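You operate a simulated robot arm through the tools that you are given. There is no shell and no other tool. Be economical: measure what you need, move in short steps, check, and stop when the job is done.

You are at the controls of a simulated two-armed robot. One attempt, no reset.

## Task
Wipe up the spill on the right half of the bench with the blue cloth and put it back.

Only the result counts: the job must be done as asked and must still hold three seconds after the hand-in. Knocking over, shifting, dropping, spilling or breaking anything else fails it. Flat cloth is picked up by pressing the open fingertips on it (5 to 10 N) and closing them slowly along it; thin cloth reads only 2 to 8 mm in the jaws.

## Robot
Two 7-joint arms with two-finger parallel grippers on one trunk, on a base that drives. Base frame: it is fixed to the floor where the robot stands at the start and does not move with it; the origin is under the middle of the robot, x ahead of it, y to its left, z up. Readings come in mm, degrees, newtons and seconds.
The left shoulder is at the start at [70, 134, 1151], the right one opposite. Payload 1.57 kg a hand.
Tool frame (each hand has its own): the origin (TCP) lies between the finger pads and is the grasp point; the fingertips stand 30 mm ahead of it; z points along the fingers, y is the line along which they close. The gripper opens to 80 mm. The fingers are 17 mm wide and 12 mm thick; the gripper's body (40 by 82 mm) begins 80 mm behind the TCP.
Orientation is that of the tool frame in the base frame, as a unit quaternion [w, x, y, z]. With the fingers straight down and closing along the base's y, the tool's x points along the base's -x, its y along +y and its z along -z.

## Interface
- The arms move only by the tool servo_tool. It takes "left_motion", "right_motion" or both (then of equal length, played together; a hand with none holds still); each is a list of rows, each a list of 7 numbers: the closure, from 0 (fully open) to 1 (shut), then the shift along the tool's x, y, z in mm, then the turn, a rotation vector about the tool's x, y, z in degrees. In form: [[hand, x, y, z, rx, ry, rz], ...]. A call has 1 to 10 rows; each row is the pose to reach, as a shift and turn from the pose commanded when the call began, along the tool's axes at that moment. A row lasts 0.2 s, in which the tool goes at most 50 mm and 8.6 degrees; a call with a longer step from one row to the next is refused whole, and so is a gripper value outside its range. Where a pose cannot be reached the arm comes as near as it can. A force on the tool above 40 N (or 10 N above the force at the start of the call, whichever is more), or a blocked arm, ends the call early, and 0.2 s more pass. Each finger travels about 153 mm/s and halts on what it meets, pressing with about 40 N; the grip force reading is that of the motor and also rises with nothing between the fingers. The clock runs only during rows and for 0.2 s after the last one: add rows that repeat a pose to give the fingers time. The reply holds the time, the measured pose of the TCP, the force on the tool along the base axes, the opening and the grip force, in the units named above and with some noise.
- Cameras (640 x 400 px; columns grow to the right, rows downward): "scene" is now at [132, -8, 1369.3]; the picture's right is [-0.10, -0.99, 0.00], its down [-0.67, 0.07, -0.74] and it looks along [0.73, -0.08, -0.67] (base axes); focal length 267 px, centre (320, 200). "left" rides on the left gripper at [72, 7, -122] in its tool frame; the picture's right is [-0.09, 1.00, 0.00], its down [-0.84, -0.08, -0.54] and it looks along [-0.54, -0.05, 0.84] (tool axes); focal length 238 px, centre (320, 200). "right" rides on the right gripper at [72, -7, -122] in its tool frame; the picture's right is [0.09, 1.00, 0.00], its down [-0.84, 0.08, -0.54] and it looks along [-0.54, 0.05, 0.84] (tool axes); focal length 238 px, centre (320, 200).
- grab_frame(camera): a new picture of that camera. It takes no simulated time.
- slide_trunk(by): slides the trunk up (or, below 0, down) by that many mm; the arms and the scene camera ride with it, the base frame stays. It gives what a move gives, with no picture.
- steer(legs): drives the robot by 1 to 6 legs, each [ahead, left, turn to the left] in mm, mm and degrees, along the robot's own axes; the way and the turn of a leg run together, so that a leg with both is an arc; at most 1500 mm and 180 degrees a leg. The arms and the cameras ride along, it lands a little off, and it stops where it bumps. It gives what a move gives.
- head_to(pan, tilt): turns the head with the scene camera to pan (to the left, within 86 degrees either way) and tilt (down, from -29 to 69), counted from straight ahead of the robot. It gives what a move gives.
- probe_pixels(camera, pixels): there is no depth. For up to 12 entries [column, row, z] of the newest picture of that camera ("zoom" is the newest enlarged one), the place [x, y] in the base frame at which the ray of that pixel passes the height z, good to about 2 mm. It takes no simulated time.
- inspect(camera, box): a new picture of the part [left, top, right, bottom] of that camera's present view, enlarged. It takes no simulated time.
- job_done(): hands the job in; it is judged then, once.

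Go step by step. Measure first, check grasps and placings, and put right what went wrong. The budget is 80 turns and 70 pictures, counting those below and the enlarged ones. Unless the task says otherwise, let go and move clear before handing in, and close with one line.

The tools are called after "Request:" by a JSON object that holds its "method" and its "body". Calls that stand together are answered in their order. servo_tool: Moves the arms, as the interface text tells. Its arguments: {"type":"object","properties":{"left_motion":{"type":"array","items":{"type":"array","items":{"type":"number"}}},"right_motion":{"type":"array","items":{"type":"array","items":{"type":"number"}}}},"required":[]} The other tools are called the same way: slide_trunk (by) slides the trunk up or down; steer (legs) drives the base; head_to (pan, tilt) turns the head that bears the scene camera; grab_frame (camera) takes a picture; probe_pixels (camera, pixels) gives the place at which the rays of pixels pass given heights; inspect (camera, box) takes an enlarged picture of a part of a camera's view; job_done () hands the job in.

At the start:

```text
t: 0.0
left_eef_pos: [483.0, 255.7, 1051.5]
left_ee_rot: [0.0, -0.001, 1.0, 0.0]
left_wrist_force: [0.0, -0.7, -0.5]
left_finger_gap: 80.0
left_finger_force: 0.1
right_eef_pos: [395.1, -172.0, 1133.3]
right_ee_rot: [0.0, 0.001, 1.0, 0.0]
right_wrist_force: [0.1, 0.2, -0.4]
right_finger_gap: 80.3
right_finger_force: 0.0
trunk travel left (down, up): [-725.0, 215.0]
robot x, y, heading: [-3.9, 0.1, 0.1]
head pan, tilt: [-5.9, 42.4]
```

scene: 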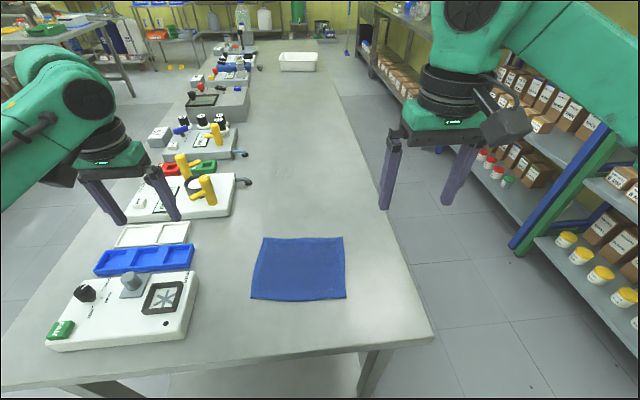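
right: 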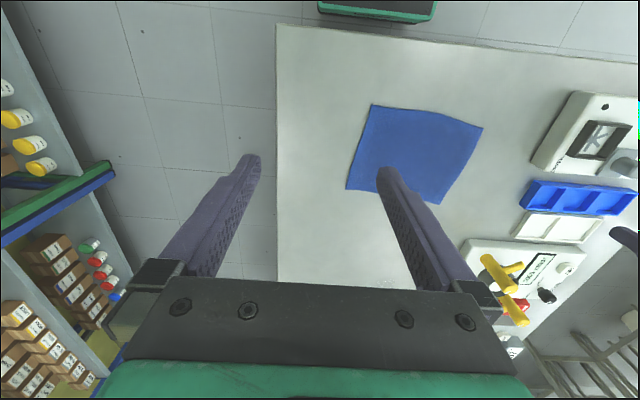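
left: 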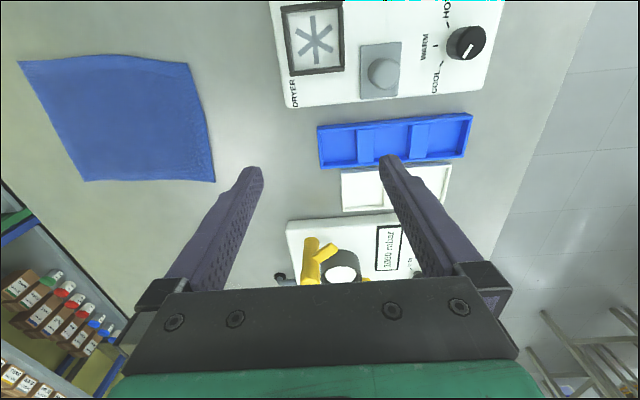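

The blue cloth lies around pixel (300,268) in the scene view. No spill is obvious, so I'll enlarge the bench surface to look for it.

Request:
{"method": "inspect", "body": {"camera": "scene", "box": [200, 40, 440, 190]}}

Request:
{"method": "inspect", "body": {"camera": "scene", "box": [180, 180, 440, 360]}}

Request:
{"method": "probe_pixels", "body": {"camera": "scene", "pixels": [[264, 238, 804], [343, 237, 804], [346, 298, 804], [251, 299, 804], [434, 337, 803], [340, 45, 803], [235, 200, 803], [384, 180, 803]]}}

```text
2.67 times, centred on (320, 115) of scene
```

zoom: 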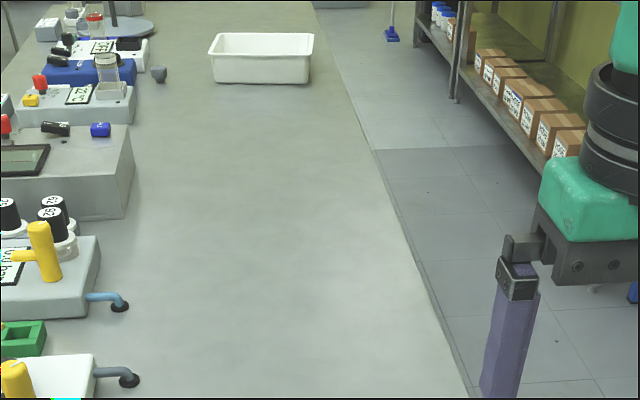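

```text
2.22 times, centred on (310, 270) of scene
```

zoom: 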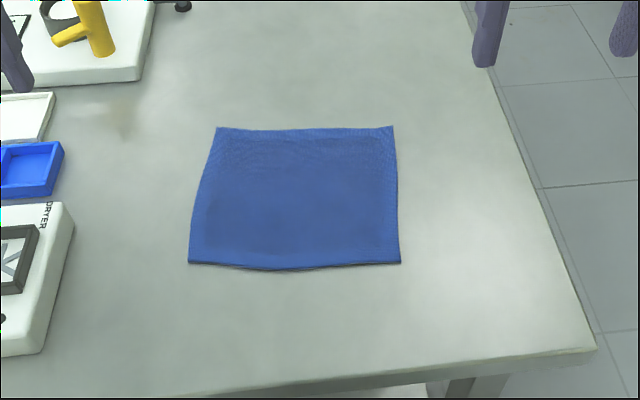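

```text
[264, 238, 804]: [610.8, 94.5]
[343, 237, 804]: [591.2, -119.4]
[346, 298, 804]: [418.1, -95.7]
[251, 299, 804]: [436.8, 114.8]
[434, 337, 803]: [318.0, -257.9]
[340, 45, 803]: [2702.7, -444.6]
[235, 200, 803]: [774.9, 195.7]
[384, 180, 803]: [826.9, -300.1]
```

There's a faint smear near zoom pixel (120,120) and something near (385,285) in the right camera view. I'll inspect both.

Request:
{"method": "inspect", "body": {"camera": "right", "box": [270, 180, 470, 300]}}

Request:
{"method": "probe_pixels", "body": {"camera": "zoom", "pixels": [[368, 335, 803]]}}

Request:
{"method": "inspect", "body": {"camera": "scene", "box": [190, 200, 270, 250]}}

Request:
{"method": "inspect", "body": {"camera": "scene", "box": [240, 30, 360, 105]}}

```text
3.20 times, centred on (370, 240) of right
```

zoom: 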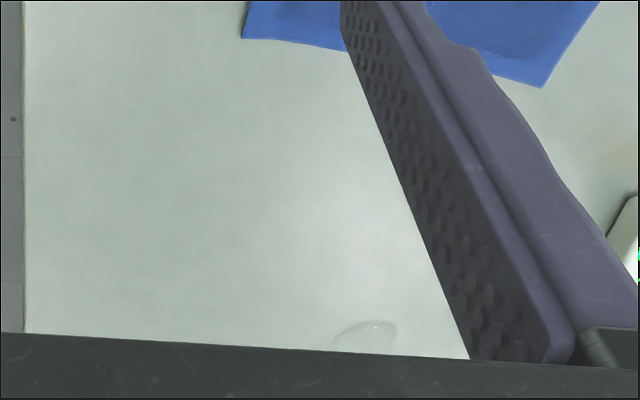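

```text
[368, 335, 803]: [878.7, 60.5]
```

```text
8.00 times, centred on (230, 225) of scene
```

zoom: 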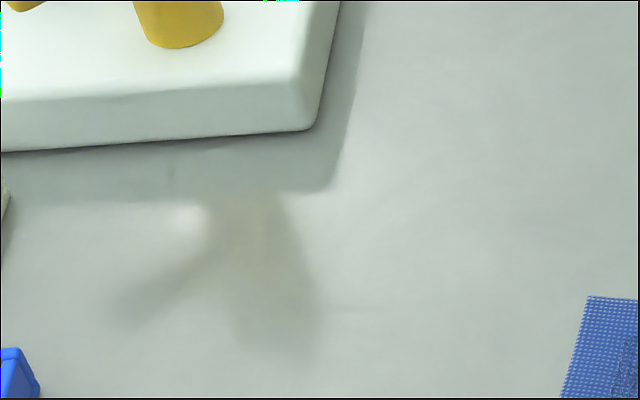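

```text
5.33 times, centred on (300, 68) of scene
```

zoom: 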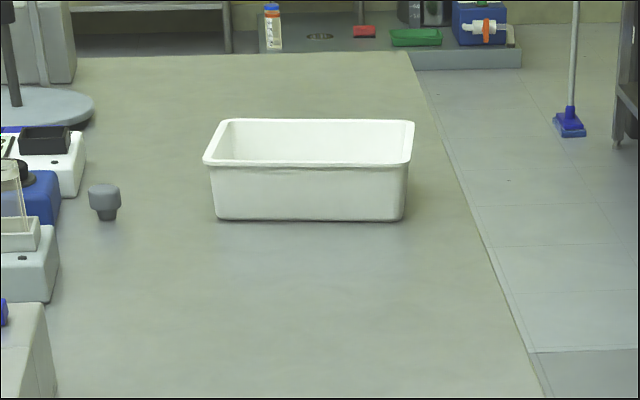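

The right camera shows a clear puddle near (880,60), so I'll enlarge that spot in the scene view (about pixel 279,178).

Request:
{"method": "inspect", "body": {"camera": "scene", "box": [240, 145, 360, 220]}}

Request:
{"method": "servo_tool", "body": {"right_motion": [[0, -50, 0, 0, 0, 0, 0], [0, -100, 0, 0, 0, 0, 0], [0, -150, 0, 0, 0, 0, 0], [0, -200, 0, 0, 0, 0, 0], [0, -200, 0, 0, 0, 0, 0]]}}

Request:
{"method": "grab_frame", "body": {"camera": "right"}}

```text
5.33 times, centred on (300, 182) of scene
```

zoom: 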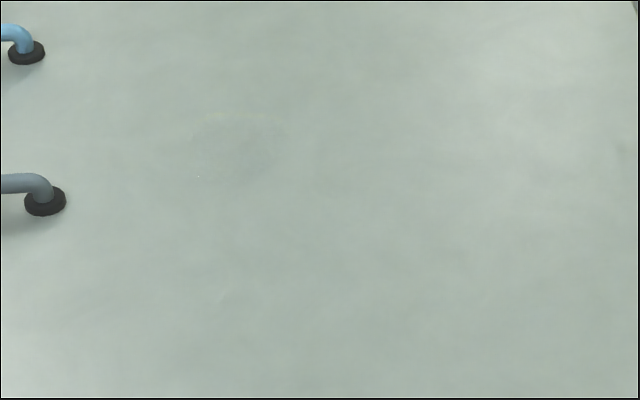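

```text
t: 1.2
left_eef_pos: [483.2, 255.9, 1052.7]
left_ee_rot: [0.0, -0.001, 1.0, 0.0]
left_wrist_force: [0.1, -0.1, -0.1]
left_finger_gap: 80.1
left_finger_force: 0.0
right_eef_pos: [563.0, -173.8, 1132.0]
right_ee_rot: [0.0, 0.0, 1.0, 0.0]
right_wrist_force: [-1.3, 0.0, 0.5]
right_finger_gap: 79.7
right_finger_force: 0.1
right hand out of reach, approached as far as the arm can: row 4, 5
trunk travel left (down, up): [-725.0, 215.0]
robot x, y, heading: [-1.0, -0.6, 0.1]
head pan, tilt: [-5.9, 42.4]
```

```text
60 pictures are left
```

right: 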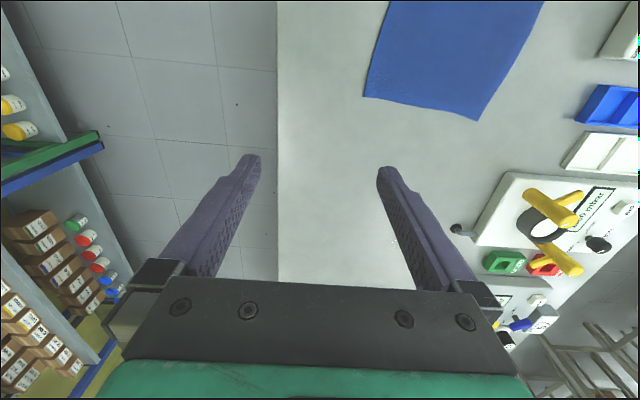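

The arm moved to x=563. I'll enlarge the area around (385,240) in the right view, where the puddle should now be.

Request:
{"method": "inspect", "body": {"camera": "right", "box": [270, 150, 470, 290]}}

```text
2.86 times, centred on (370, 220) of right
```

zoom: 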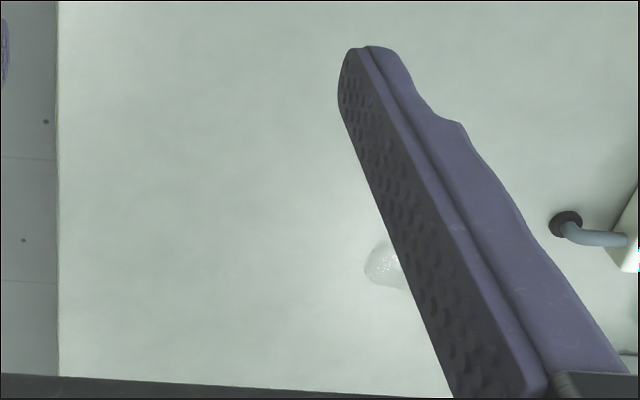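

A pale patch shows at zoom (385,265). I'll measure it to tell a real spill from a moving reflection.

Request:
{"method": "probe_pixels", "body": {"camera": "zoom", "pixels": [[366, 262, 803], [385, 265, 803], [380, 240, 803], [380, 288, 803], [58, 200, 803], [566, 222, 803]]}}

Request:
{"method": "servo_tool", "body": {"right_motion": [[0, 0, 50, 0, 0, 0, 0], [0, 0, 100, 0, 0, 0, 0], [0, 0, 150, 0, 0, 0, 0], [0, 0, 150, 0, 0, 0, 0]]}}

Request:
{"method": "inspect", "body": {"camera": "right", "box": [200, 100, 460, 290]}}

```text
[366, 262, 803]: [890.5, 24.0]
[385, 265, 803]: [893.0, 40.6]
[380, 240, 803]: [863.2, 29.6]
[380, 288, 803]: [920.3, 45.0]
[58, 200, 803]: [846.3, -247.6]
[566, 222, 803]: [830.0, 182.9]
```

```text
t: 2.2
left_eef_pos: [484.7, 255.6, 1051.0]
left_ee_rot: [-0.001, 0.0, 1.0, -0.001]
left_wrist_force: [0.0, -0.3, 0.1]
left_finger_gap: 80.1
left_finger_force: 0.0
right_eef_pos: [547.8, -34.9, 1129.2]
right_ee_rot: [0.001, 0.0, 1.0, 0.0]
right_wrist_force: [0.7, -0.2, 0.2]
right_finger_gap: 80.1
right_finger_force: 0.1
right hand out of reach, approached as far as the arm can: row 2, 3, 4
trunk travel left (down, up): [-725.0, 215.0]
robot x, y, heading: [0.4, 0.0, -0.3]
head pan, tilt: [-5.9, 42.4]
```

```text
2.11 times, centred on (330, 195) of right
```

zoom: 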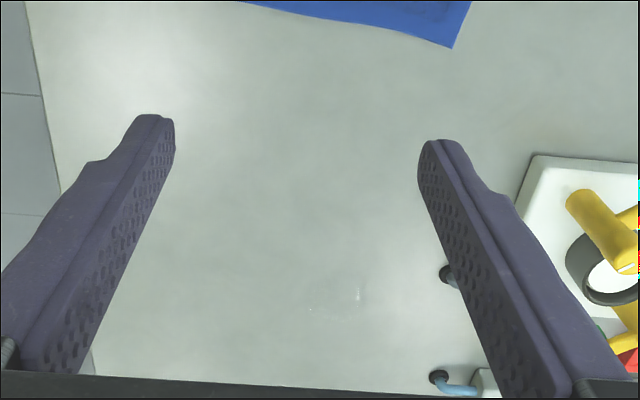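

A faint shape is visible at zoom (335,300). I'll enlarge it further.

Request:
{"method": "inspect", "body": {"camera": "right", "box": [290, 205, 386, 265]}}

Request:
{"method": "inspect", "body": {"camera": "scene", "box": [250, 155, 322, 200]}}

```text
6.67 times, centred on (338, 235) of right
```

zoom: 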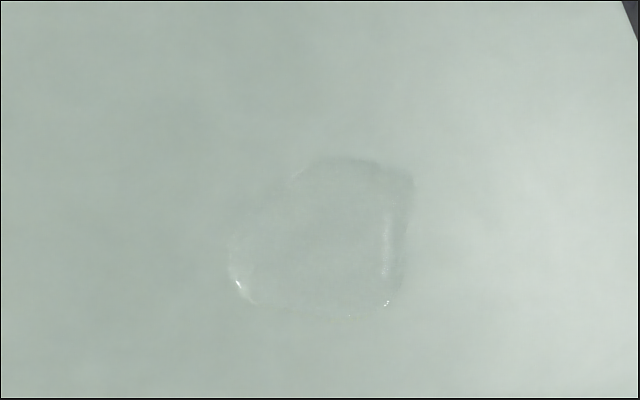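

```text
8.89 times, centred on (286, 178) of scene
```

zoom: 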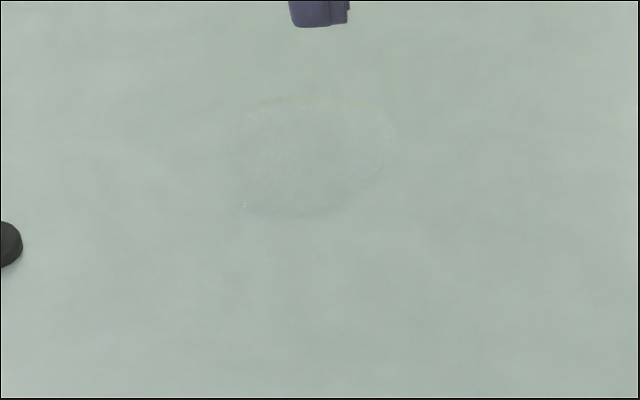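

A clear puddle, outline in scene zoom from (230,98) to (395,215). I'll measure it.

Request:
{"method": "probe_pixels", "body": {"camera": "zoom", "pixels": [[235, 150, 803], [395, 140, 803], [310, 98, 803], [300, 217, 803], [245, 205, 803], [345, 205, 803], [240, 105, 803]]}}

Request:
{"method": "inspect", "body": {"camera": "scene", "box": [290, 60, 400, 130]}}

Request:
{"method": "inspect", "body": {"camera": "scene", "box": [340, 190, 440, 340]}}

Request:
{"method": "inspect", "body": {"camera": "scene", "box": [240, 90, 350, 160]}}

```text
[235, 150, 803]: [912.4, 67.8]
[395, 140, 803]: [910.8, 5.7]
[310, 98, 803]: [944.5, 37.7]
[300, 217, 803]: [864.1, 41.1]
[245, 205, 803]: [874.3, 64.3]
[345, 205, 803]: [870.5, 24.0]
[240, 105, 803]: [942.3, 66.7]
```

```text
5.71 times, centred on (345, 95) of scene
```

zoom: 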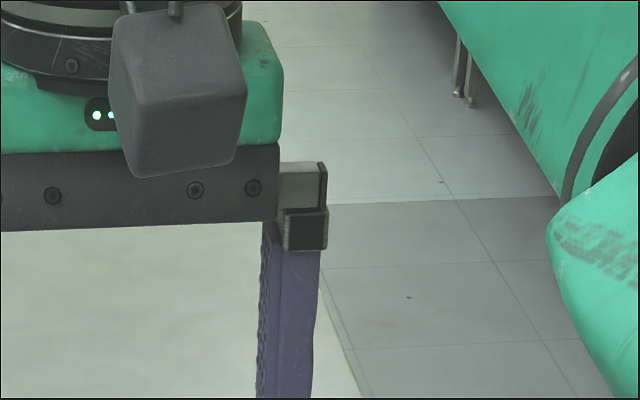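

```text
2.67 times, centred on (390, 265) of scene
```

zoom: 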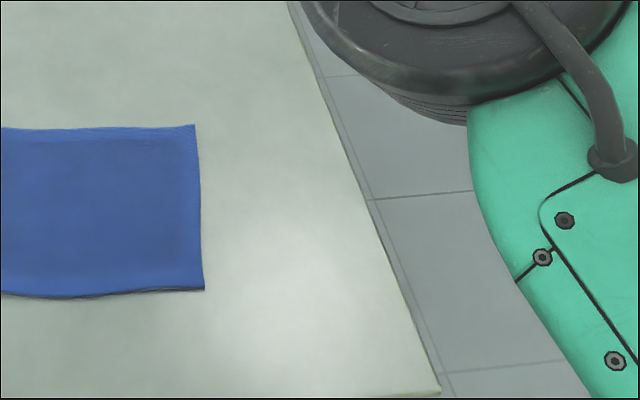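

```text
5.71 times, centred on (295, 125) of scene
```

zoom: 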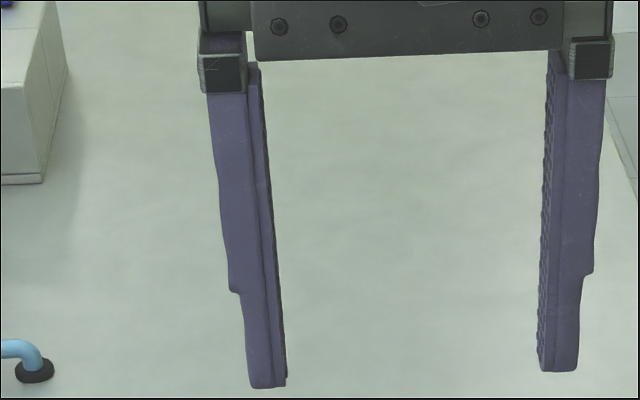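

The puddle spans x 864–944, y 5–68, which is out of reach from here. The side aisle on the right looks usable, so I'll look there first.

Request:
{"method": "servo_tool", "body": {"right_motion": [[0, 50, 0, 0, 0, 0, 0], [0, 100, -20, 0, 0, 0, 0], [0, 150, -60, 0, 0, 0, 0], [0, 200, -100, 0, 0, 0, 0], [0, 250, -130, 0, 0, 0, 0]]}}

Request:
{"method": "head_to", "body": {"pan": -50, "tilt": 45}}

Request:
{"method": "grab_frame", "body": {"camera": "scene"}}

```text
refused: row 2 steps farther than a row can; nothing moved
```

```text
t: 3.3
left_eef_pos: [483.7, 255.4, 1050.3]
left_ee_rot: [0.0, -0.001, 1.0, 0.0]
left_wrist_force: [-0.7, -0.3, 0.0]
left_finger_gap: 80.2
left_finger_force: 0.0
right_eef_pos: [549.6, -36.7, 1129.9]
right_ee_rot: [0.0, 0.001, 1.0, 0.0]
right_wrist_force: [0.3, 0.2, -0.3]
right_finger_gap: 79.8
right_finger_force: 0.0
trunk travel left (down, up): [-725.0, 215.0]
robot x, y, heading: [-0.7, 1.5, 0.0]
head pan, tilt: [-50.0, 45.0]
```

```text
52 pictures are left
```

scene: 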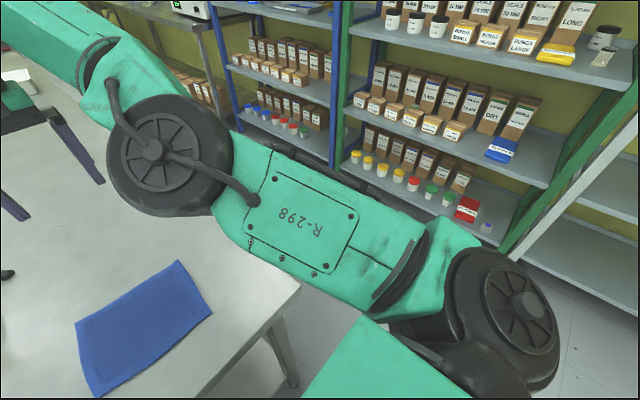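

The aisle is about 1.1 m wide, with the shelf line near y≈-1200 or beyond, so I'll work from the bench's right side. First I retract the right hand, then drive round in short legs.

Request:
{"method": "servo_tool", "body": {"right_motion": [[0, 45, 0, 0, 0, 0, 0], [0, 85, -20, 0, 0, 0, 0], [0, 125, -45, 0, 0, 0, 0], [0, 160, -80, 0, 0, 0, 0], [0, 190, -115, 0, 0, 0, 0], [0, 190, -115, 0, 0, 0, 0]]}}

Request:
{"method": "steer", "body": {"legs": [[0, -620, 0]]}}

Request:
{"method": "head_to", "body": {"pan": 0, "tilt": 50}}

Request:
{"method": "grab_frame", "body": {"camera": "scene"}}

```text
t: 4.7
left_eef_pos: [483.6, 255.6, 1051.8]
left_ee_rot: [-0.001, -0.001, 1.0, -0.001]
left_wrist_force: [0.3, 0.2, 0.3]
left_finger_gap: 80.0
left_finger_force: 0.0
right_eef_pos: [359.6, -149.2, 1128.2]
right_ee_rot: [0.001, 0.001, 1.0, 0.0]
right_wrist_force: [-0.1, -0.3, -0.6]
right_finger_gap: 80.0
right_finger_force: 0.0
trunk travel left (down, up): [-725.0, 215.0]
robot x, y, heading: [0.1, 0.4, 0.1]
head pan, tilt: [-50.0, 45.0]
```

```text
t: 8.2
left_eef_pos: [484.2, -371.0, 1051.6]
left_ee_rot: [0.0, 0.001, 1.0, -0.001]
left_wrist_force: [-0.3, -1.4, 0.1]
left_finger_gap: 80.1
left_finger_force: 0.0
right_eef_pos: [357.6, -775.2, 1127.5]
right_ee_rot: [0.001, 0.002, 1.0, 0.0]
right_wrist_force: [0.0, -0.2, -0.3]
right_finger_gap: 80.1
right_finger_force: 0.1
trunk travel left (down, up): [-725.0, 215.0]
robot x, y, heading: [-2.2, -624.4, -0.2]
head pan, tilt: [-50.0, 45.0]
```

```text
t: 9.4
left_eef_pos: [482.1, -371.8, 1052.3]
left_ee_rot: [0.0, 0.001, 1.0, 0.0]
left_wrist_force: [0.1, -0.2, -0.9]
left_finger_gap: 79.9
left_finger_force: 0.0
right_eef_pos: [357.1, -775.5, 1128.2]
right_ee_rot: [0.001, 0.001, 1.0, 0.0]
right_wrist_force: [0.0, -0.7, -0.1]
right_finger_gap: 79.8
right_finger_force: 0.1
trunk travel left (down, up): [-725.0, 215.0]
robot x, y, heading: [-3.5, -625.6, -0.5]
head pan, tilt: [0.0, 50.0]
```

```text
51 pictures are left
```

scene: 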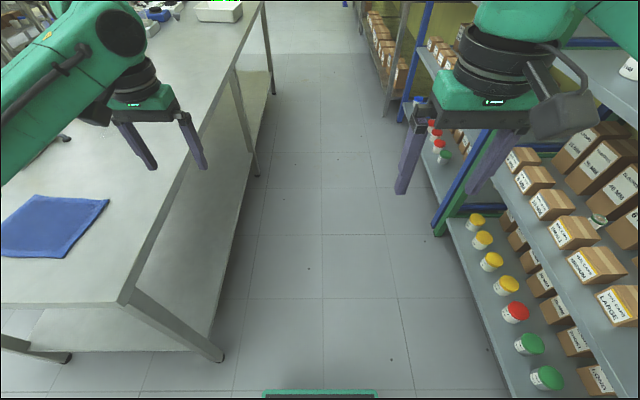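

The aisle ahead is clear between the bench foot (222,357) and the shelf foot (435,235). I'll measure its width before driving in.

Request:
{"method": "probe_pixels", "body": {"camera": "scene", "pixels": [[222, 360, 0], [435, 236, 0], [255, 178, 0], [509, 395, 0], [120, 302, 803], [500, 395, 150], [385, 113, 0], [436, 236, 100], [320, 390, 0], [270, 390, 100]]}}

```text
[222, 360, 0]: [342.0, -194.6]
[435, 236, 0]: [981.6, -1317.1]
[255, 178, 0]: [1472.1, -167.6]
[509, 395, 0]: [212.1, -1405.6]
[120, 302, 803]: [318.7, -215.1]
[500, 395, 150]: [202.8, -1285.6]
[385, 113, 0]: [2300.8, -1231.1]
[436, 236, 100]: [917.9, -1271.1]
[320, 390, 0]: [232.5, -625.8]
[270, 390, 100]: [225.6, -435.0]
```

The aisle runs from y≈-195 to -1285 and the robot's front is about 230 mm ahead of its axis. I'll drive to about (440,-600), turn left 90°, then look.

Request:
{"method": "steer", "body": {"legs": [[445, 0, 0], [0, 0, 90]]}}

Request:
{"method": "grab_frame", "body": {"camera": "scene"}}

```text
t: 15.9
left_eef_pos: [207.6, -137.8, 1053.0]
left_ee_rot: [0.0, -0.695, 0.719, 0.001]
left_wrist_force: [-0.4, 0.8, -0.3]
left_finger_gap: 79.9
left_finger_force: 0.1
right_eef_pos: [607.4, -276.4, 1128.2]
right_ee_rot: [0.0, -0.695, 0.719, 0.001]
right_wrist_force: [-0.7, 0.7, -0.2]
right_finger_gap: 79.8
right_finger_force: 0.0
trunk travel left (down, up): [-725.0, 215.0]
robot x, y, heading: [442.3, -632.3, 87.9]
head pan, tilt: [0.0, 50.0]
```

```text
50 pictures are left
```

scene: 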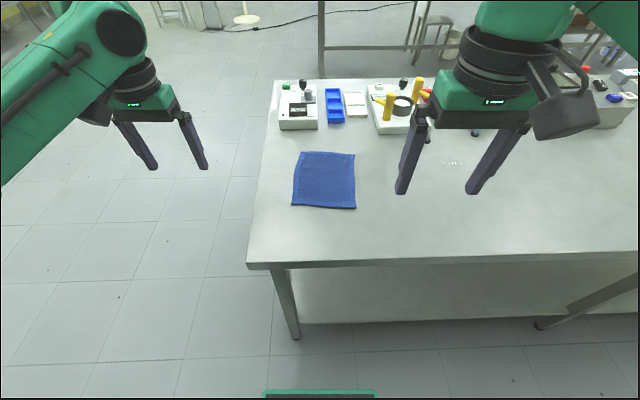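

The cloth is at (325,180), and the puddle's glints now show at (452,163). I'll measure both from this viewpoint.

Request:
{"method": "inspect", "body": {"camera": "scene", "box": [280, 140, 376, 200]}}

Request:
{"method": "probe_pixels", "body": {"camera": "scene", "pixels": [[301, 152, 804], [354, 154, 804], [355, 208, 804], [292, 205, 804], [452, 163, 803], [249, 265, 803], [440, 260, 803]]}}

Request:
{"method": "inspect", "body": {"camera": "scene", "box": [400, 130, 496, 190]}}

Request:
{"method": "probe_pixels", "body": {"camera": "zoom", "pixels": [[320, 200, 803]]}}

```text
6.67 times, centred on (328, 170) of scene
```

zoom: 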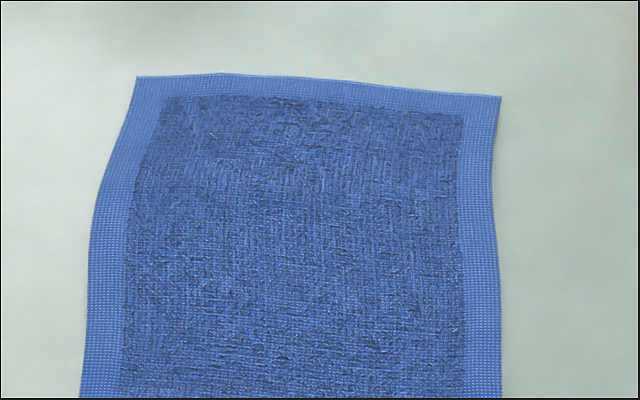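

```text
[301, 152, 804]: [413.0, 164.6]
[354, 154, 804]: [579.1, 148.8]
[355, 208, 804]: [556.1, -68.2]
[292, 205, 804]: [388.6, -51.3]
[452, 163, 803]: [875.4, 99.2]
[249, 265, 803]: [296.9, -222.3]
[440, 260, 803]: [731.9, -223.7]
```

```text
6.67 times, centred on (448, 160) of scene
```

zoom: 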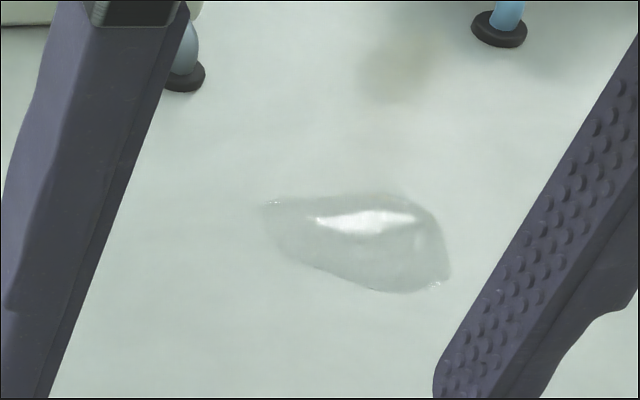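

```text
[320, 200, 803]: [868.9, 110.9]
```

My position estimate has drifted: the cloth now reads about (-32,+50) off from before, with no rotation. I'll work in the present frame and use bench landmarks as a check. I square up and move closer.

Request:
{"method": "steer", "body": {"legs": [[125, 30, 2]]}}

Request:
{"method": "head_to", "body": {"pan": -25, "tilt": 50}}

Request:
{"method": "grab_frame", "body": {"camera": "scene"}}

```text
t: 17.1
left_eef_pos: [162.9, -22.6, 1052.6]
left_ee_rot: [0.001, -0.707, 0.707, 0.001]
left_wrist_force: [-0.4, 0.5, 0.1]
left_finger_gap: 80.0
left_finger_force: 0.1
right_eef_pos: [568.2, -149.8, 1128.7]
right_ee_rot: [0.002, -0.707, 0.708, 0.001]
right_wrist_force: [0.4, 0.9, -0.7]
right_finger_gap: 80.0
right_finger_force: 0.1
trunk travel left (down, up): [-725.0, 215.0]
robot x, y, heading: [415.1, -506.4, 89.9]
head pan, tilt: [0.0, 50.0]
```

```text
t: 18.0
left_eef_pos: [162.8, -23.6, 1051.4]
left_ee_rot: [0.0, -0.707, 0.707, 0.0]
left_wrist_force: [0.5, 0.0, 0.1]
left_finger_gap: 79.8
left_finger_force: 0.0
right_eef_pos: [567.3, -148.3, 1127.0]
right_ee_rot: [-0.001, -0.707, 0.707, -0.001]
right_wrist_force: [0.1, -0.2, 0.4]
right_finger_gap: 80.1
right_finger_force: 0.0
trunk travel left (down, up): [-725.0, 215.0]
robot x, y, heading: [417.9, -509.1, 90.0]
head pan, tilt: [-25.0, 50.0]
```

```text
47 pictures are left
```

scene: 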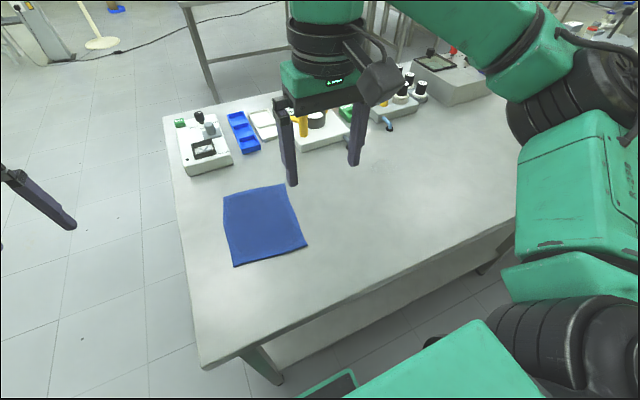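

Now I'll measure the cloth corners and some bench landmarks from this stance.

Request:
{"method": "probe_pixels", "body": {"camera": "scene", "pixels": [[223, 193, 804], [285, 184, 804], [307, 246, 804], [234, 266, 804], [204, 369, 803], [163, 117, 803], [188, 175, 803], [232, 160, 803], [243, 154, 803], [500, 224, 803]]}}

Request:
{"method": "inspect", "body": {"camera": "scene", "box": [150, 90, 320, 280]}}

Request:
{"method": "grab_frame", "body": {"camera": "right"}}

```text
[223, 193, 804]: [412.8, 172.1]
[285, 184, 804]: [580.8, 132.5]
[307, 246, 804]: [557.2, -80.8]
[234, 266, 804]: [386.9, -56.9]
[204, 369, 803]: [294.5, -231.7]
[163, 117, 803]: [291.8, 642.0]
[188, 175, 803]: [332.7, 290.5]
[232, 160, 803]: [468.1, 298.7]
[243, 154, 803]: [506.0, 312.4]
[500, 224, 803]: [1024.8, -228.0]
```

```text
2.11 times, centred on (235, 185) of scene
```

zoom: 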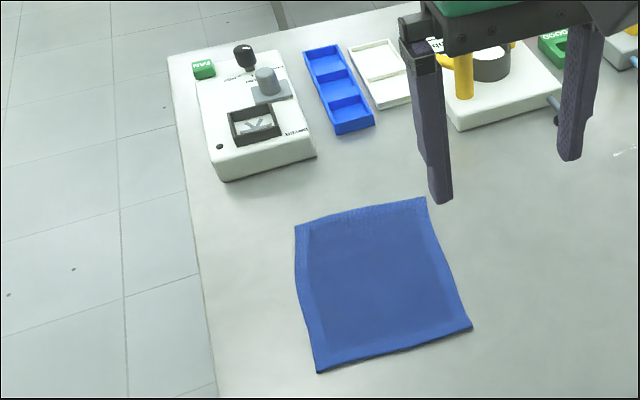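

```text
45 pictures are left
```

right: 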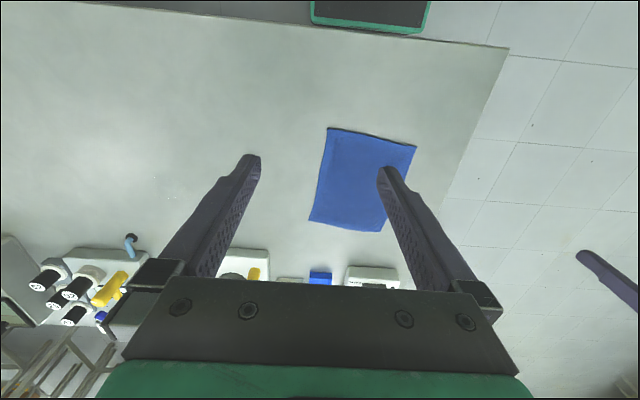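

I'll cross-check the cloth with the right wrist camera, which I'll rely on for the pinch.

Request:
{"method": "probe_pixels", "body": {"camera": "right", "pixels": [[328, 127, 804], [416, 147, 804], [309, 220, 804], [384, 231, 804], [509, 47, 803], [169, 198, 803]]}}

```text
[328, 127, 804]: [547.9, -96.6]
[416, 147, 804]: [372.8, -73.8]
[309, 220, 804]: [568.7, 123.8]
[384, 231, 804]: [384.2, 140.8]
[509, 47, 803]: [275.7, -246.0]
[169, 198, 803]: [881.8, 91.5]
```

The two cameras differ by about 15 mm, so I'll refine from close range. I'm descending to about z=900 above the middle of the near edge.

Request:
{"method": "servo_tool", "body": {"right_motion": [[0, -10, 20, 40, 0, 0, 0], [0, -20, 40, 80, 0, 0, 0], [0, -30, 60, 120, 0, 0, 0], [0, -40, 80, 160, 0, 0, 0], [0.2, -50, 97, 195, 0, 0, 0], [0.35, -60, 100, 225, 0, 0, 0], [0.35, -60, 100, 225, 0, 0, 0]]}}

Request:
{"method": "grab_frame", "body": {"camera": "right"}}

Request:
{"method": "grab_frame", "body": {"camera": "scene"}}

```text
t: 19.6
left_eef_pos: [162.2, -22.8, 1051.6]
left_ee_rot: [0.0, -0.707, 0.707, 0.0]
left_wrist_force: [0.4, 0.0, -0.2]
left_finger_gap: 80.0
left_finger_force: 0.0
right_eef_pos: [468.0, -88.3, 902.3]
right_ee_rot: [-0.001, -0.707, 0.707, 0.0]
right_wrist_force: [0.6, 0.7, -0.8]
right_finger_gap: 52.3
right_finger_force: 0.0
trunk travel left (down, up): [-725.0, 215.0]
robot x, y, heading: [419.3, -503.1, 89.9]
head pan, tilt: [-25.0, 50.0]
```

```text
44 pictures are left
```

right: 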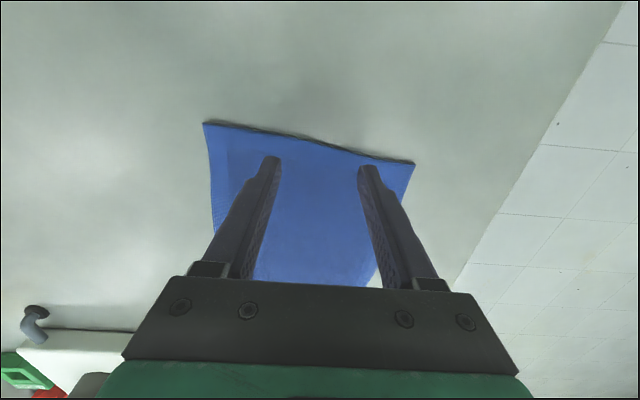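

```text
43 pictures are left
```

scene: 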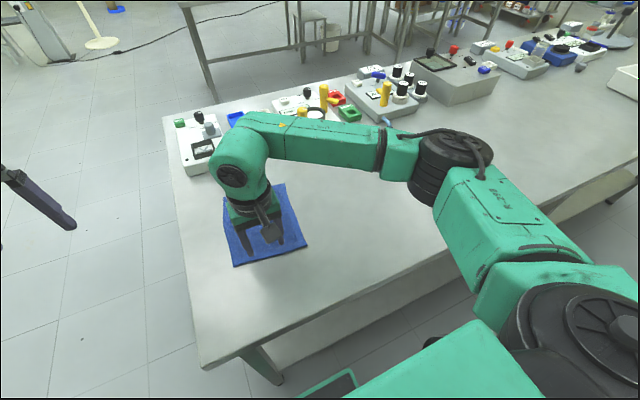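

The hand is over the near edge at z=902. I'll probe the near edge at close range.

Request:
{"method": "probe_pixels", "body": {"camera": "right", "pixels": [[204, 122, 804], [414, 163, 804], [310, 142, 804], [340, 148, 804], [275, 135, 804]]}}

```text
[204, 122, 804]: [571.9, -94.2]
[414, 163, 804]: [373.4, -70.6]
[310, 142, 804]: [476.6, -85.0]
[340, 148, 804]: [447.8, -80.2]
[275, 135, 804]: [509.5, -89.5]
```

The edge looks longer from close up (199 vs 173 mm), so it may be standing off the bench. I'll enlarge it.

Request:
{"method": "inspect", "body": {"camera": "right", "box": [190, 100, 430, 220]}}

Request:
{"method": "probe_pixels", "body": {"camera": "right", "pixels": [[604, 43, 803], [499, 212, 803], [204, 122, 830], [414, 163, 830]]}}

```text
2.67 times, centred on (310, 160) of right
```

zoom: 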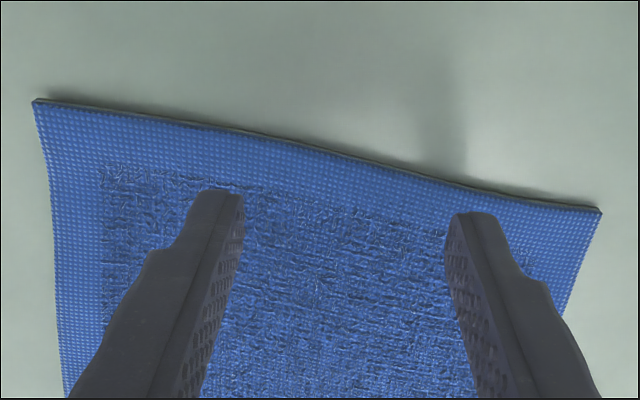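

```text
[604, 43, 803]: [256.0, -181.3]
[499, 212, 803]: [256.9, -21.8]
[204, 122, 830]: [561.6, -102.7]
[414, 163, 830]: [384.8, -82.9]
```

All three views agree if the bench top is really at z≈850 rather than 803. That also accounts for the apparent drift, so the fingertips are only about 22 mm above it. I'll re-probe at z=850.

Request:
{"method": "probe_pixels", "body": {"camera": "right", "pixels": [[204, 122, 851], [414, 163, 851], [310, 142, 851], [340, 148, 851], [604, 43, 850], [499, 212, 850]]}}

Request:
{"method": "probe_pixels", "body": {"camera": "scene", "pixels": [[204, 369, 850], [234, 266, 851], [307, 246, 851], [223, 193, 851], [285, 184, 851]]}}

```text
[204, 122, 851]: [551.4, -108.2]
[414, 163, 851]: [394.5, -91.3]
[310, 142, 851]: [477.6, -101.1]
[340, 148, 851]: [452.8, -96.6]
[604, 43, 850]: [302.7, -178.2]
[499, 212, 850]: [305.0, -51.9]
```

```text
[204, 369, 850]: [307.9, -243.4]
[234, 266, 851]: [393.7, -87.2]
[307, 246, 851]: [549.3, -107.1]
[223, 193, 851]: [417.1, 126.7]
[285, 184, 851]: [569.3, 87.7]
```

Every view now agrees: near edge from (551,-108) to (394,-91). I'll align with the edge (6°) and descend carefully to touch.

Request:
{"method": "servo_tool", "body": {"right_motion": [[0.35, -2, 0, 8, 0, 0, 6], [0.35, -2, 0, 14, 0, 0, 6], [0.35, -2, 0, 18, 0, 0, 6], [0.35, -2, 0, 20, 0, 0, 6], [0.35, -2, 0, 20, 0, 0, 6]]}}

```text
t: 20.8
left_eef_pos: [163.6, -23.0, 1052.3]
left_ee_rot: [0.0, 0.707, -0.707, 0.0]
left_wrist_force: [0.5, 0.3, -0.4]
left_finger_gap: 79.7
left_finger_force: 0.0
right_eef_pos: [466.8, -86.3, 883.2]
right_ee_rot: [0.0, -0.668, 0.744, 0.001]
right_wrist_force: [-1.1, 1.0, 8.0]
right_finger_gap: 52.0
right_finger_force: 0.1
trunk travel left (down, up): [-725.0, 215.0]
robot x, y, heading: [418.1, -504.9, 89.9]
head pan, tilt: [-25.0, 50.0]
```

The touch reads 8 N, which is right for the pinch. I'll close slowly while holding that pressure.

Request:
{"method": "servo_tool", "body": {"right_motion": [[0.4, 0, 0, 0, 0, 0, 0], [0.46, 0, 0, 0, 0, 0, 0], [0.53, 0, 0, 0, 0, 0, 0], [0.6, 0, 0, 0, 0, 0, 0], [0.67, 0, 0, 0, 0, 0, 0], [0.74, 0, 0, 0, 0, 0, 0], [0.82, 0, 0, 0, 0, 0, 0], [0.9, 0, 0, 0, 0, 0, 0], [1, 0, 0, 0, 0, 0, 0], [1, 0, 0, 0, 0, 0, 0]]}}

Request:
{"method": "grab_frame", "body": {"camera": "right"}}

```text
t: 23.0
left_eef_pos: [163.3, -23.2, 1052.7]
left_ee_rot: [0.0, 0.707, -0.707, 0.0]
left_wrist_force: [-0.8, 1.0, 0.6]
left_finger_gap: 79.9
left_finger_force: 0.0
right_eef_pos: [468.1, -86.9, 882.9]
right_ee_rot: [0.0, -0.669, 0.743, 0.0]
right_wrist_force: [-1.2, -0.5, 10.5]
right_finger_gap: 6.6
right_finger_force: 26.6
trunk travel left (down, up): [-725.0, 215.0]
robot x, y, heading: [419.4, -503.4, 89.9]
head pan, tilt: [-25.0, 50.0]
```

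```text
41 pictures are left
```

right: 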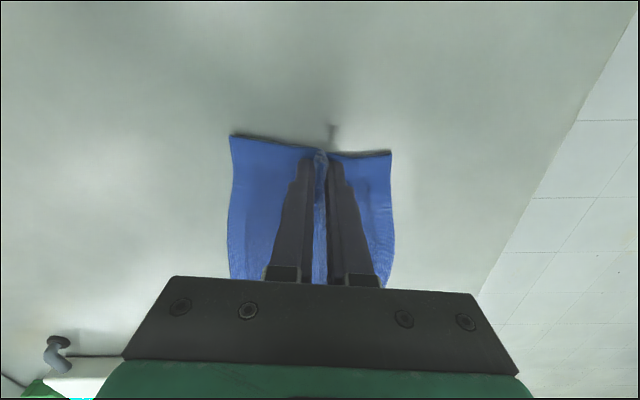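

The cloth is gripped (6.6 mm gap, 27 N). I'll lift it well clear and check.

Request:
{"method": "servo_tool", "body": {"right_motion": [[1, 0, 0, -20, 0, 0, 0], [1, 0, 0, -50, 0, 0, 0], [1, 0, 0, -85, 0, 0, 0], [1, 0, 0, -120, 0, 0, 0], [1, 0, 0, -155, 0, 0, 0], [1, 0, 0, -190, 0, 0, 0], [1, 0, 0, -225, 0, 0, 0], [1, 0, 0, -250, 0, 0, 0], [1, 0, 0, -250, 0, 0, 0]]}}

Request:
{"method": "grab_frame", "body": {"camera": "scene"}}

```text
t: 25.0
left_eef_pos: [162.1, -21.7, 1052.6]
left_ee_rot: [0.0, 0.707, -0.707, 0.0]
left_wrist_force: [-0.2, 0.0, 0.3]
left_finger_gap: 80.1
left_finger_force: 0.0
right_eef_pos: [467.1, -86.2, 1133.9]
right_ee_rot: [0.001, -0.669, 0.744, 0.0]
right_wrist_force: [-0.1, 0.2, 0.0]
right_finger_gap: 6.4
right_finger_force: 25.9
trunk travel left (down, up): [-725.0, 215.0]
robot x, y, heading: [418.6, -510.3, 89.9]
head pan, tilt: [-25.0, 50.0]
```

```text
40 pictures are left
```

scene: 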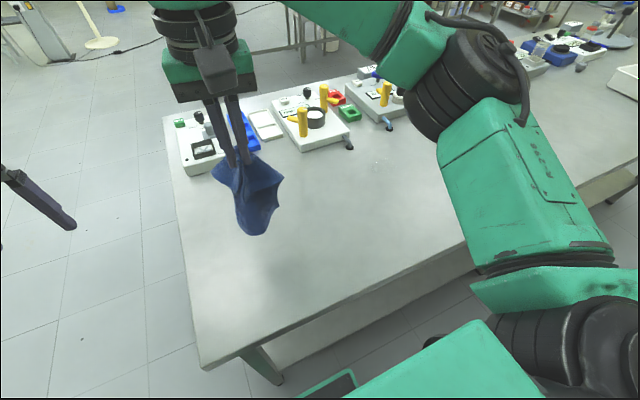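

The cloth hangs securely. I'll drive 370 mm to the right and look again, with the puddle expected near (840,33).

Request:
{"method": "steer", "body": {"legs": [[0, -370, 0]]}}

Request:
{"method": "head_to", "body": {"pan": -5, "tilt": 50}}

Request:
{"method": "grab_frame", "body": {"camera": "scene"}}

```text
t: 27.4
left_eef_pos: [531.5, -22.8, 1051.6]
left_ee_rot: [0.0, 0.709, -0.706, 0.001]
left_wrist_force: [-1.0, 0.2, -0.2]
left_finger_gap: 79.9
left_finger_force: 0.0
right_eef_pos: [836.6, -87.5, 1132.6]
right_ee_rot: [0.0, -0.67, 0.742, 0.0]
right_wrist_force: [-0.1, 0.7, -0.6]
right_finger_gap: 6.2
right_finger_force: 26.0
trunk travel left (down, up): [-725.0, 215.0]
robot x, y, heading: [792.2, -507.2, 90.3]
head pan, tilt: [-25.0, 50.0]
```

```text
t: 28.2
left_eef_pos: [532.5, -24.1, 1052.2]
left_ee_rot: [-0.001, 0.709, -0.705, 0.0]
left_wrist_force: [-1.3, 0.3, 0.0]
left_finger_gap: 79.9
left_finger_force: 0.0
right_eef_pos: [838.0, -85.5, 1133.0]
right_ee_rot: [0.0, -0.671, 0.742, 0.0]
right_wrist_force: [0.3, -0.1, -1.3]
right_finger_gap: 6.4
right_finger_force: 26.2
trunk travel left (down, up): [-725.0, 215.0]
robot x, y, heading: [788.7, -503.0, 90.0]
head pan, tilt: [-5.0, 50.0]
```

```text
39 pictures are left
```

scene: 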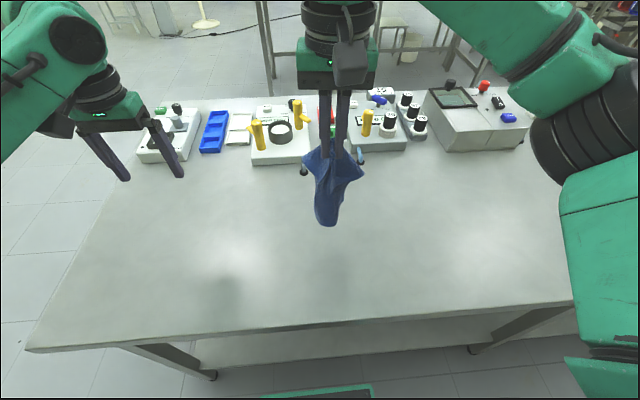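

The cloth hangs over the puddle's position. I'll carry it forward, lower it so the free edge lands beyond the puddle, then lay it back toward me.

Request:
{"method": "servo_tool", "body": {"right_motion": [[1, -45, 4.5, 0, 0, 0, 0], [1, -90, 9, 0, 0, 0, 0], [1, -125, 12.5, 20, 0, 0, 0], [1, -135, 13.5, 55, 0, 0, 0], [1, -135, 13.5, 70, 0, 0, 0], [1, -135, 13.5, 70, 0, 0, 0], [1, -135, 13.5, 70, 0, 0, 0]]}}

Request:
{"method": "grab_frame", "body": {"camera": "scene"}}

```text
t: 29.8
left_eef_pos: [532.2, -23.3, 1052.1]
left_ee_rot: [0.001, 0.709, -0.706, 0.0]
left_wrist_force: [0.3, -0.3, -0.6]
left_finger_gap: 80.1
left_finger_force: 0.1
right_eef_pos: [837.1, 50.0, 1064.2]
right_ee_rot: [0.0, -0.671, 0.742, 0.0]
right_wrist_force: [0.2, -0.8, -0.2]
right_finger_gap: 6.3
right_finger_force: 26.2
trunk travel left (down, up): [-725.0, 215.0]
robot x, y, heading: [791.4, -506.5, 90.0]
head pan, tilt: [-5.0, 50.0]
```

```text
38 pictures are left
```

scene: 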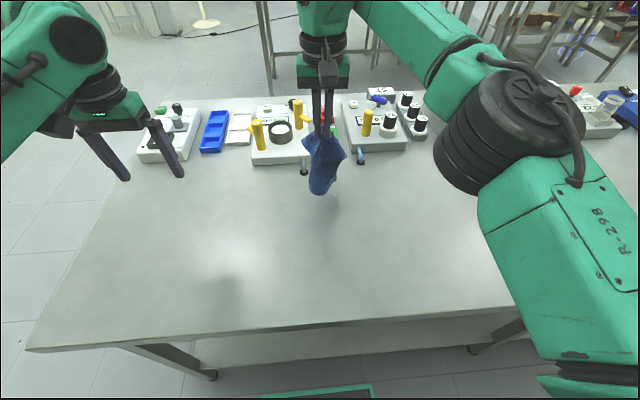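

The free end is near the bench. I'll push it a little further forward, then lay the cloth back across the puddle.

Request:
{"method": "servo_tool", "body": {"right_motion": [[1, -35, 3.5, 10, 0, 0, 0], [1, -45, 4.5, 40, 0, 0, 0], [1, -35, 3.5, 60, 0, 0, 0], [1, -10, 1, 80, 0, 0, 0], [1, 20, -2, 100, 0, 0, 0], [1, 50, -5, 125, 0, 0, 0], [1, 75, -7.5, 150, 0, 0, 0], [1, 95, -9.5, 170, 0, 0, 0], [1, 100, -10, 178, 0, 0, 0], [1, 100, -10, 180, 0, 0, 0]]}}

Request:
{"method": "grab_frame", "body": {"camera": "scene"}}

Request:
{"method": "grab_frame", "body": {"camera": "right"}}

```text
t: 32.0
left_eef_pos: [532.0, -25.9, 1053.3]
left_ee_rot: [0.001, 0.709, -0.705, 0.0]
left_wrist_force: [0.8, -0.2, -0.5]
left_finger_gap: 79.9
left_finger_force: 0.0
right_eef_pos: [837.8, -51.6, 885.2]
right_ee_rot: [0.001, -0.67, 0.742, 0.004]
right_wrist_force: [0.5, 2.6, 15.3]
right_finger_gap: 6.3
right_finger_force: 26.3
right hand out of reach, approached as far as the arm can: row 1, 2, 3
trunk travel left (down, up): [-725.0, 215.0]
robot x, y, heading: [790.3, -508.8, 90.1]
head pan, tilt: [-5.0, 50.0]
```

```text
37 pictures are left
```

scene: 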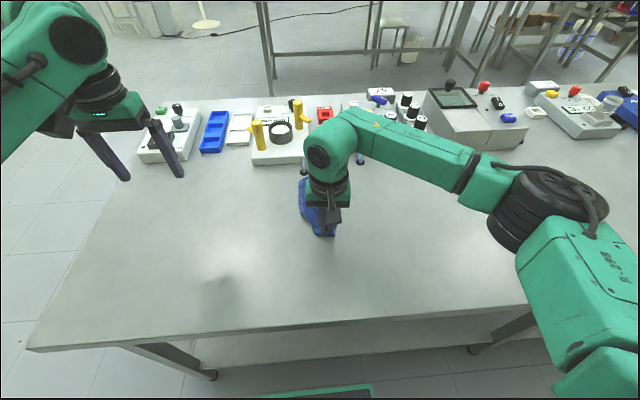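

```text
36 pictures are left
```

right: 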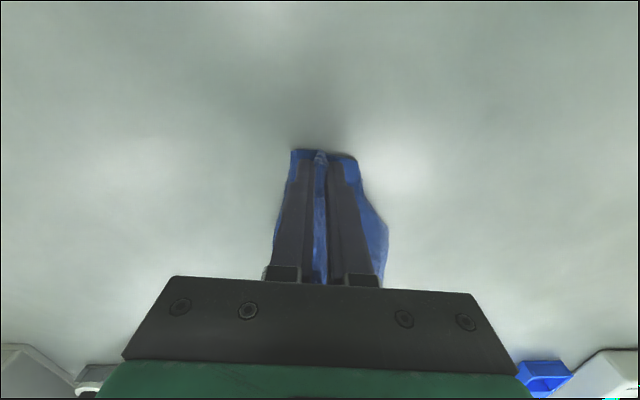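

The cloth landed as a pad about 70 mm wide trailing beyond the fingers, pressed at 15 N. I'll wipe in a zigzag over the puddle (x 803–877, y 4–62) with lighter pressure.

Request:
{"method": "servo_tool", "body": {"right_motion": [[1, -28.6, 36, -1, 0, 0, 0], [1, -78, 41, -1, 0, 0, 0], [1, -123, 45.6, -1, 0, 0, 0], [1, -125, 28.6, -1, 0, 0, 0], [1, -80, 24, -1, 0, 0, 0], [1, -40, 20, -1, 0, 0, 0], [1, -42, 2.2, -1, 0, 0, 0], [1, -87, 6.7, -1, 0, 0, 0], [1, -127, 10.7, -1, 0, 0, 0], [1, -128.5, -7.2, -1, 0, 0, 0]]}}

```text
t: 34.2
left_eef_pos: [534.1, -26.7, 1053.5]
left_ee_rot: [0.0, 0.709, -0.705, -0.001]
left_wrist_force: [0.4, 0.5, -0.3]
left_finger_gap: 79.8
left_finger_force: 0.0
right_eef_pos: [858.7, 74.6, 885.6]
right_ee_rot: [-0.001, -0.672, 0.741, 0.003]
right_wrist_force: [-3.3, -0.5, 15.2]
right_finger_gap: 6.5
right_finger_force: 26.1
right hand out of reach, approached as far as the arm can: row 3
trunk travel left (down, up): [-725.0, 215.0]
robot x, y, heading: [787.8, -506.5, 90.2]
head pan, tilt: [-5.0, 50.0]
```

Contact held at about 15 N. I'll finish the zigzag on the far-right strips, then back off and lift to look.

Request:
{"method": "servo_tool", "body": {"right_motion": [[1, 44.8, -4.5, 0, 0, 0, 0], [1, 84.7, -8.5, 0, 0, 0, 0], [1, 83, -25.4, 0, 0, 0, 0], [1, 38, -21, 0, 0, 0, 0], [1, -1.7, -17, 0, 0, 0, 0], [1, 43, -21.4, 0, 0, 0, 0], [1, 89, -10, 0, 0, 0, 0], [1, 126, 6.4, -10, 0, 0, 0], [1, 126, 6.4, -60, 0, 0, 0], [1, 126, 6.4, -110, 0, 0, 0]]}}

Request:
{"method": "servo_tool", "body": {"right_motion": [[1, 40, 0, -40, 0, 0, 0], [1, 80, 0, -70, 0, 0, 0], [1, 110, 0, -110, 0, 0, 0], [1, 110, 0, -140, 0, 0, 0], [1, 110, 0, -140, 0, 0, 0]]}}

Request:
{"method": "grab_frame", "body": {"camera": "scene"}}

Request:
{"method": "inspect", "body": {"camera": "scene", "box": [290, 150, 418, 230]}}

```text
t: 36.4
left_eef_pos: [531.4, -24.4, 1051.9]
left_ee_rot: [-0.001, 0.709, -0.705, 0.0]
left_wrist_force: [-0.1, -0.2, 0.5]
left_finger_gap: 80.0
left_finger_force: 0.1
right_eef_pos: [839.5, -49.9, 994.4]
right_ee_rot: [0.0, -0.67, 0.742, 0.0]
right_wrist_force: [-0.9, 0.2, -0.7]
right_finger_gap: 6.4
right_finger_force: 26.2
trunk travel left (down, up): [-725.0, 215.0]
robot x, y, heading: [785.1, -505.7, 90.0]
head pan, tilt: [-5.0, 50.0]
```

```text
refused: row 1 steps farther than a row can; nothing moved
```

```text
35 pictures are left
```

scene: 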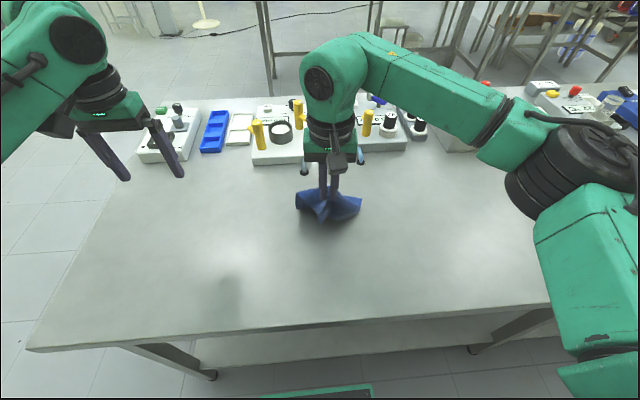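

```text
5.00 times, centred on (354, 190) of scene
```

zoom: 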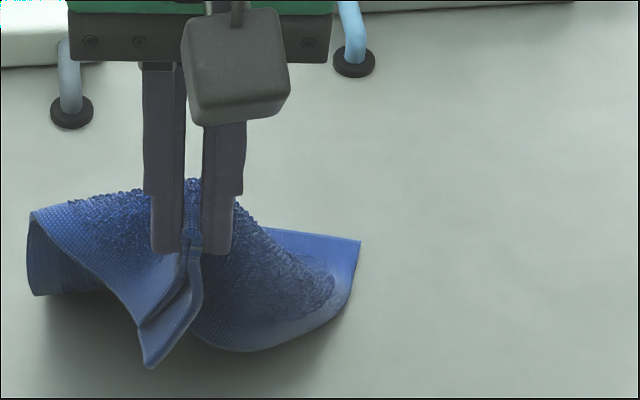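

Now I'll raise the cloth and pull it toward me so the wiped area is uncovered.

Request:
{"method": "servo_tool", "body": {"right_motion": [[1, 20, 0, -35, 0, 0, 0], [1, 40, 0, -70, 0, 0, 0], [1, 60, 0, -105, 0, 0, 0], [1, 90, 0, -140, 0, 0, 0], [1, 110, 0, -140, 0, 0, 0]]}}

Request:
{"method": "inspect", "body": {"camera": "scene", "box": [280, 150, 408, 230]}}

Request:
{"method": "grab_frame", "body": {"camera": "right"}}

```text
t: 37.6
left_eef_pos: [532.3, -24.8, 1052.3]
left_ee_rot: [0.0, 0.709, -0.706, 0.0]
left_wrist_force: [-0.8, 0.3, 0.6]
left_finger_gap: 79.9
left_finger_force: 0.2
right_eef_pos: [828.5, -158.9, 1136.2]
right_ee_rot: [0.0, -0.671, 0.742, -0.001]
right_wrist_force: [-0.2, -0.6, 0.3]
right_finger_gap: 6.4
right_finger_force: 26.3
trunk travel left (down, up): [-725.0, 215.0]
robot x, y, heading: [793.5, -508.7, 90.1]
head pan, tilt: [-5.0, 50.0]
```

```text
5.00 times, centred on (344, 190) of scene
```

zoom: 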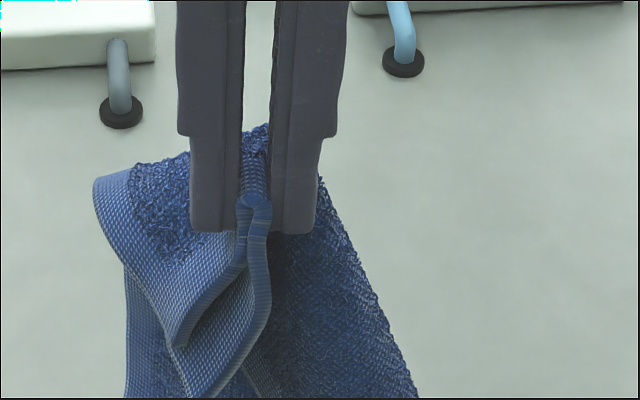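

```text
32 pictures are left
```

right: 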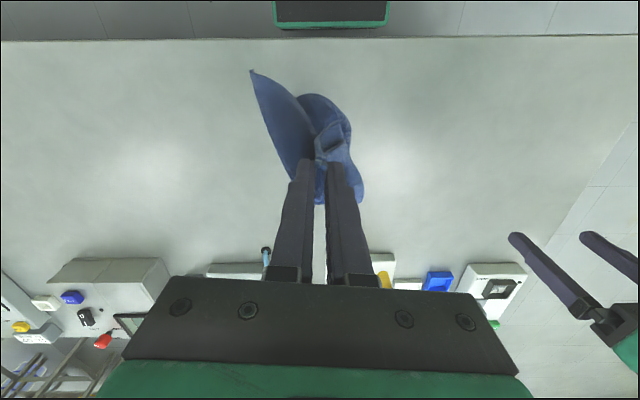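

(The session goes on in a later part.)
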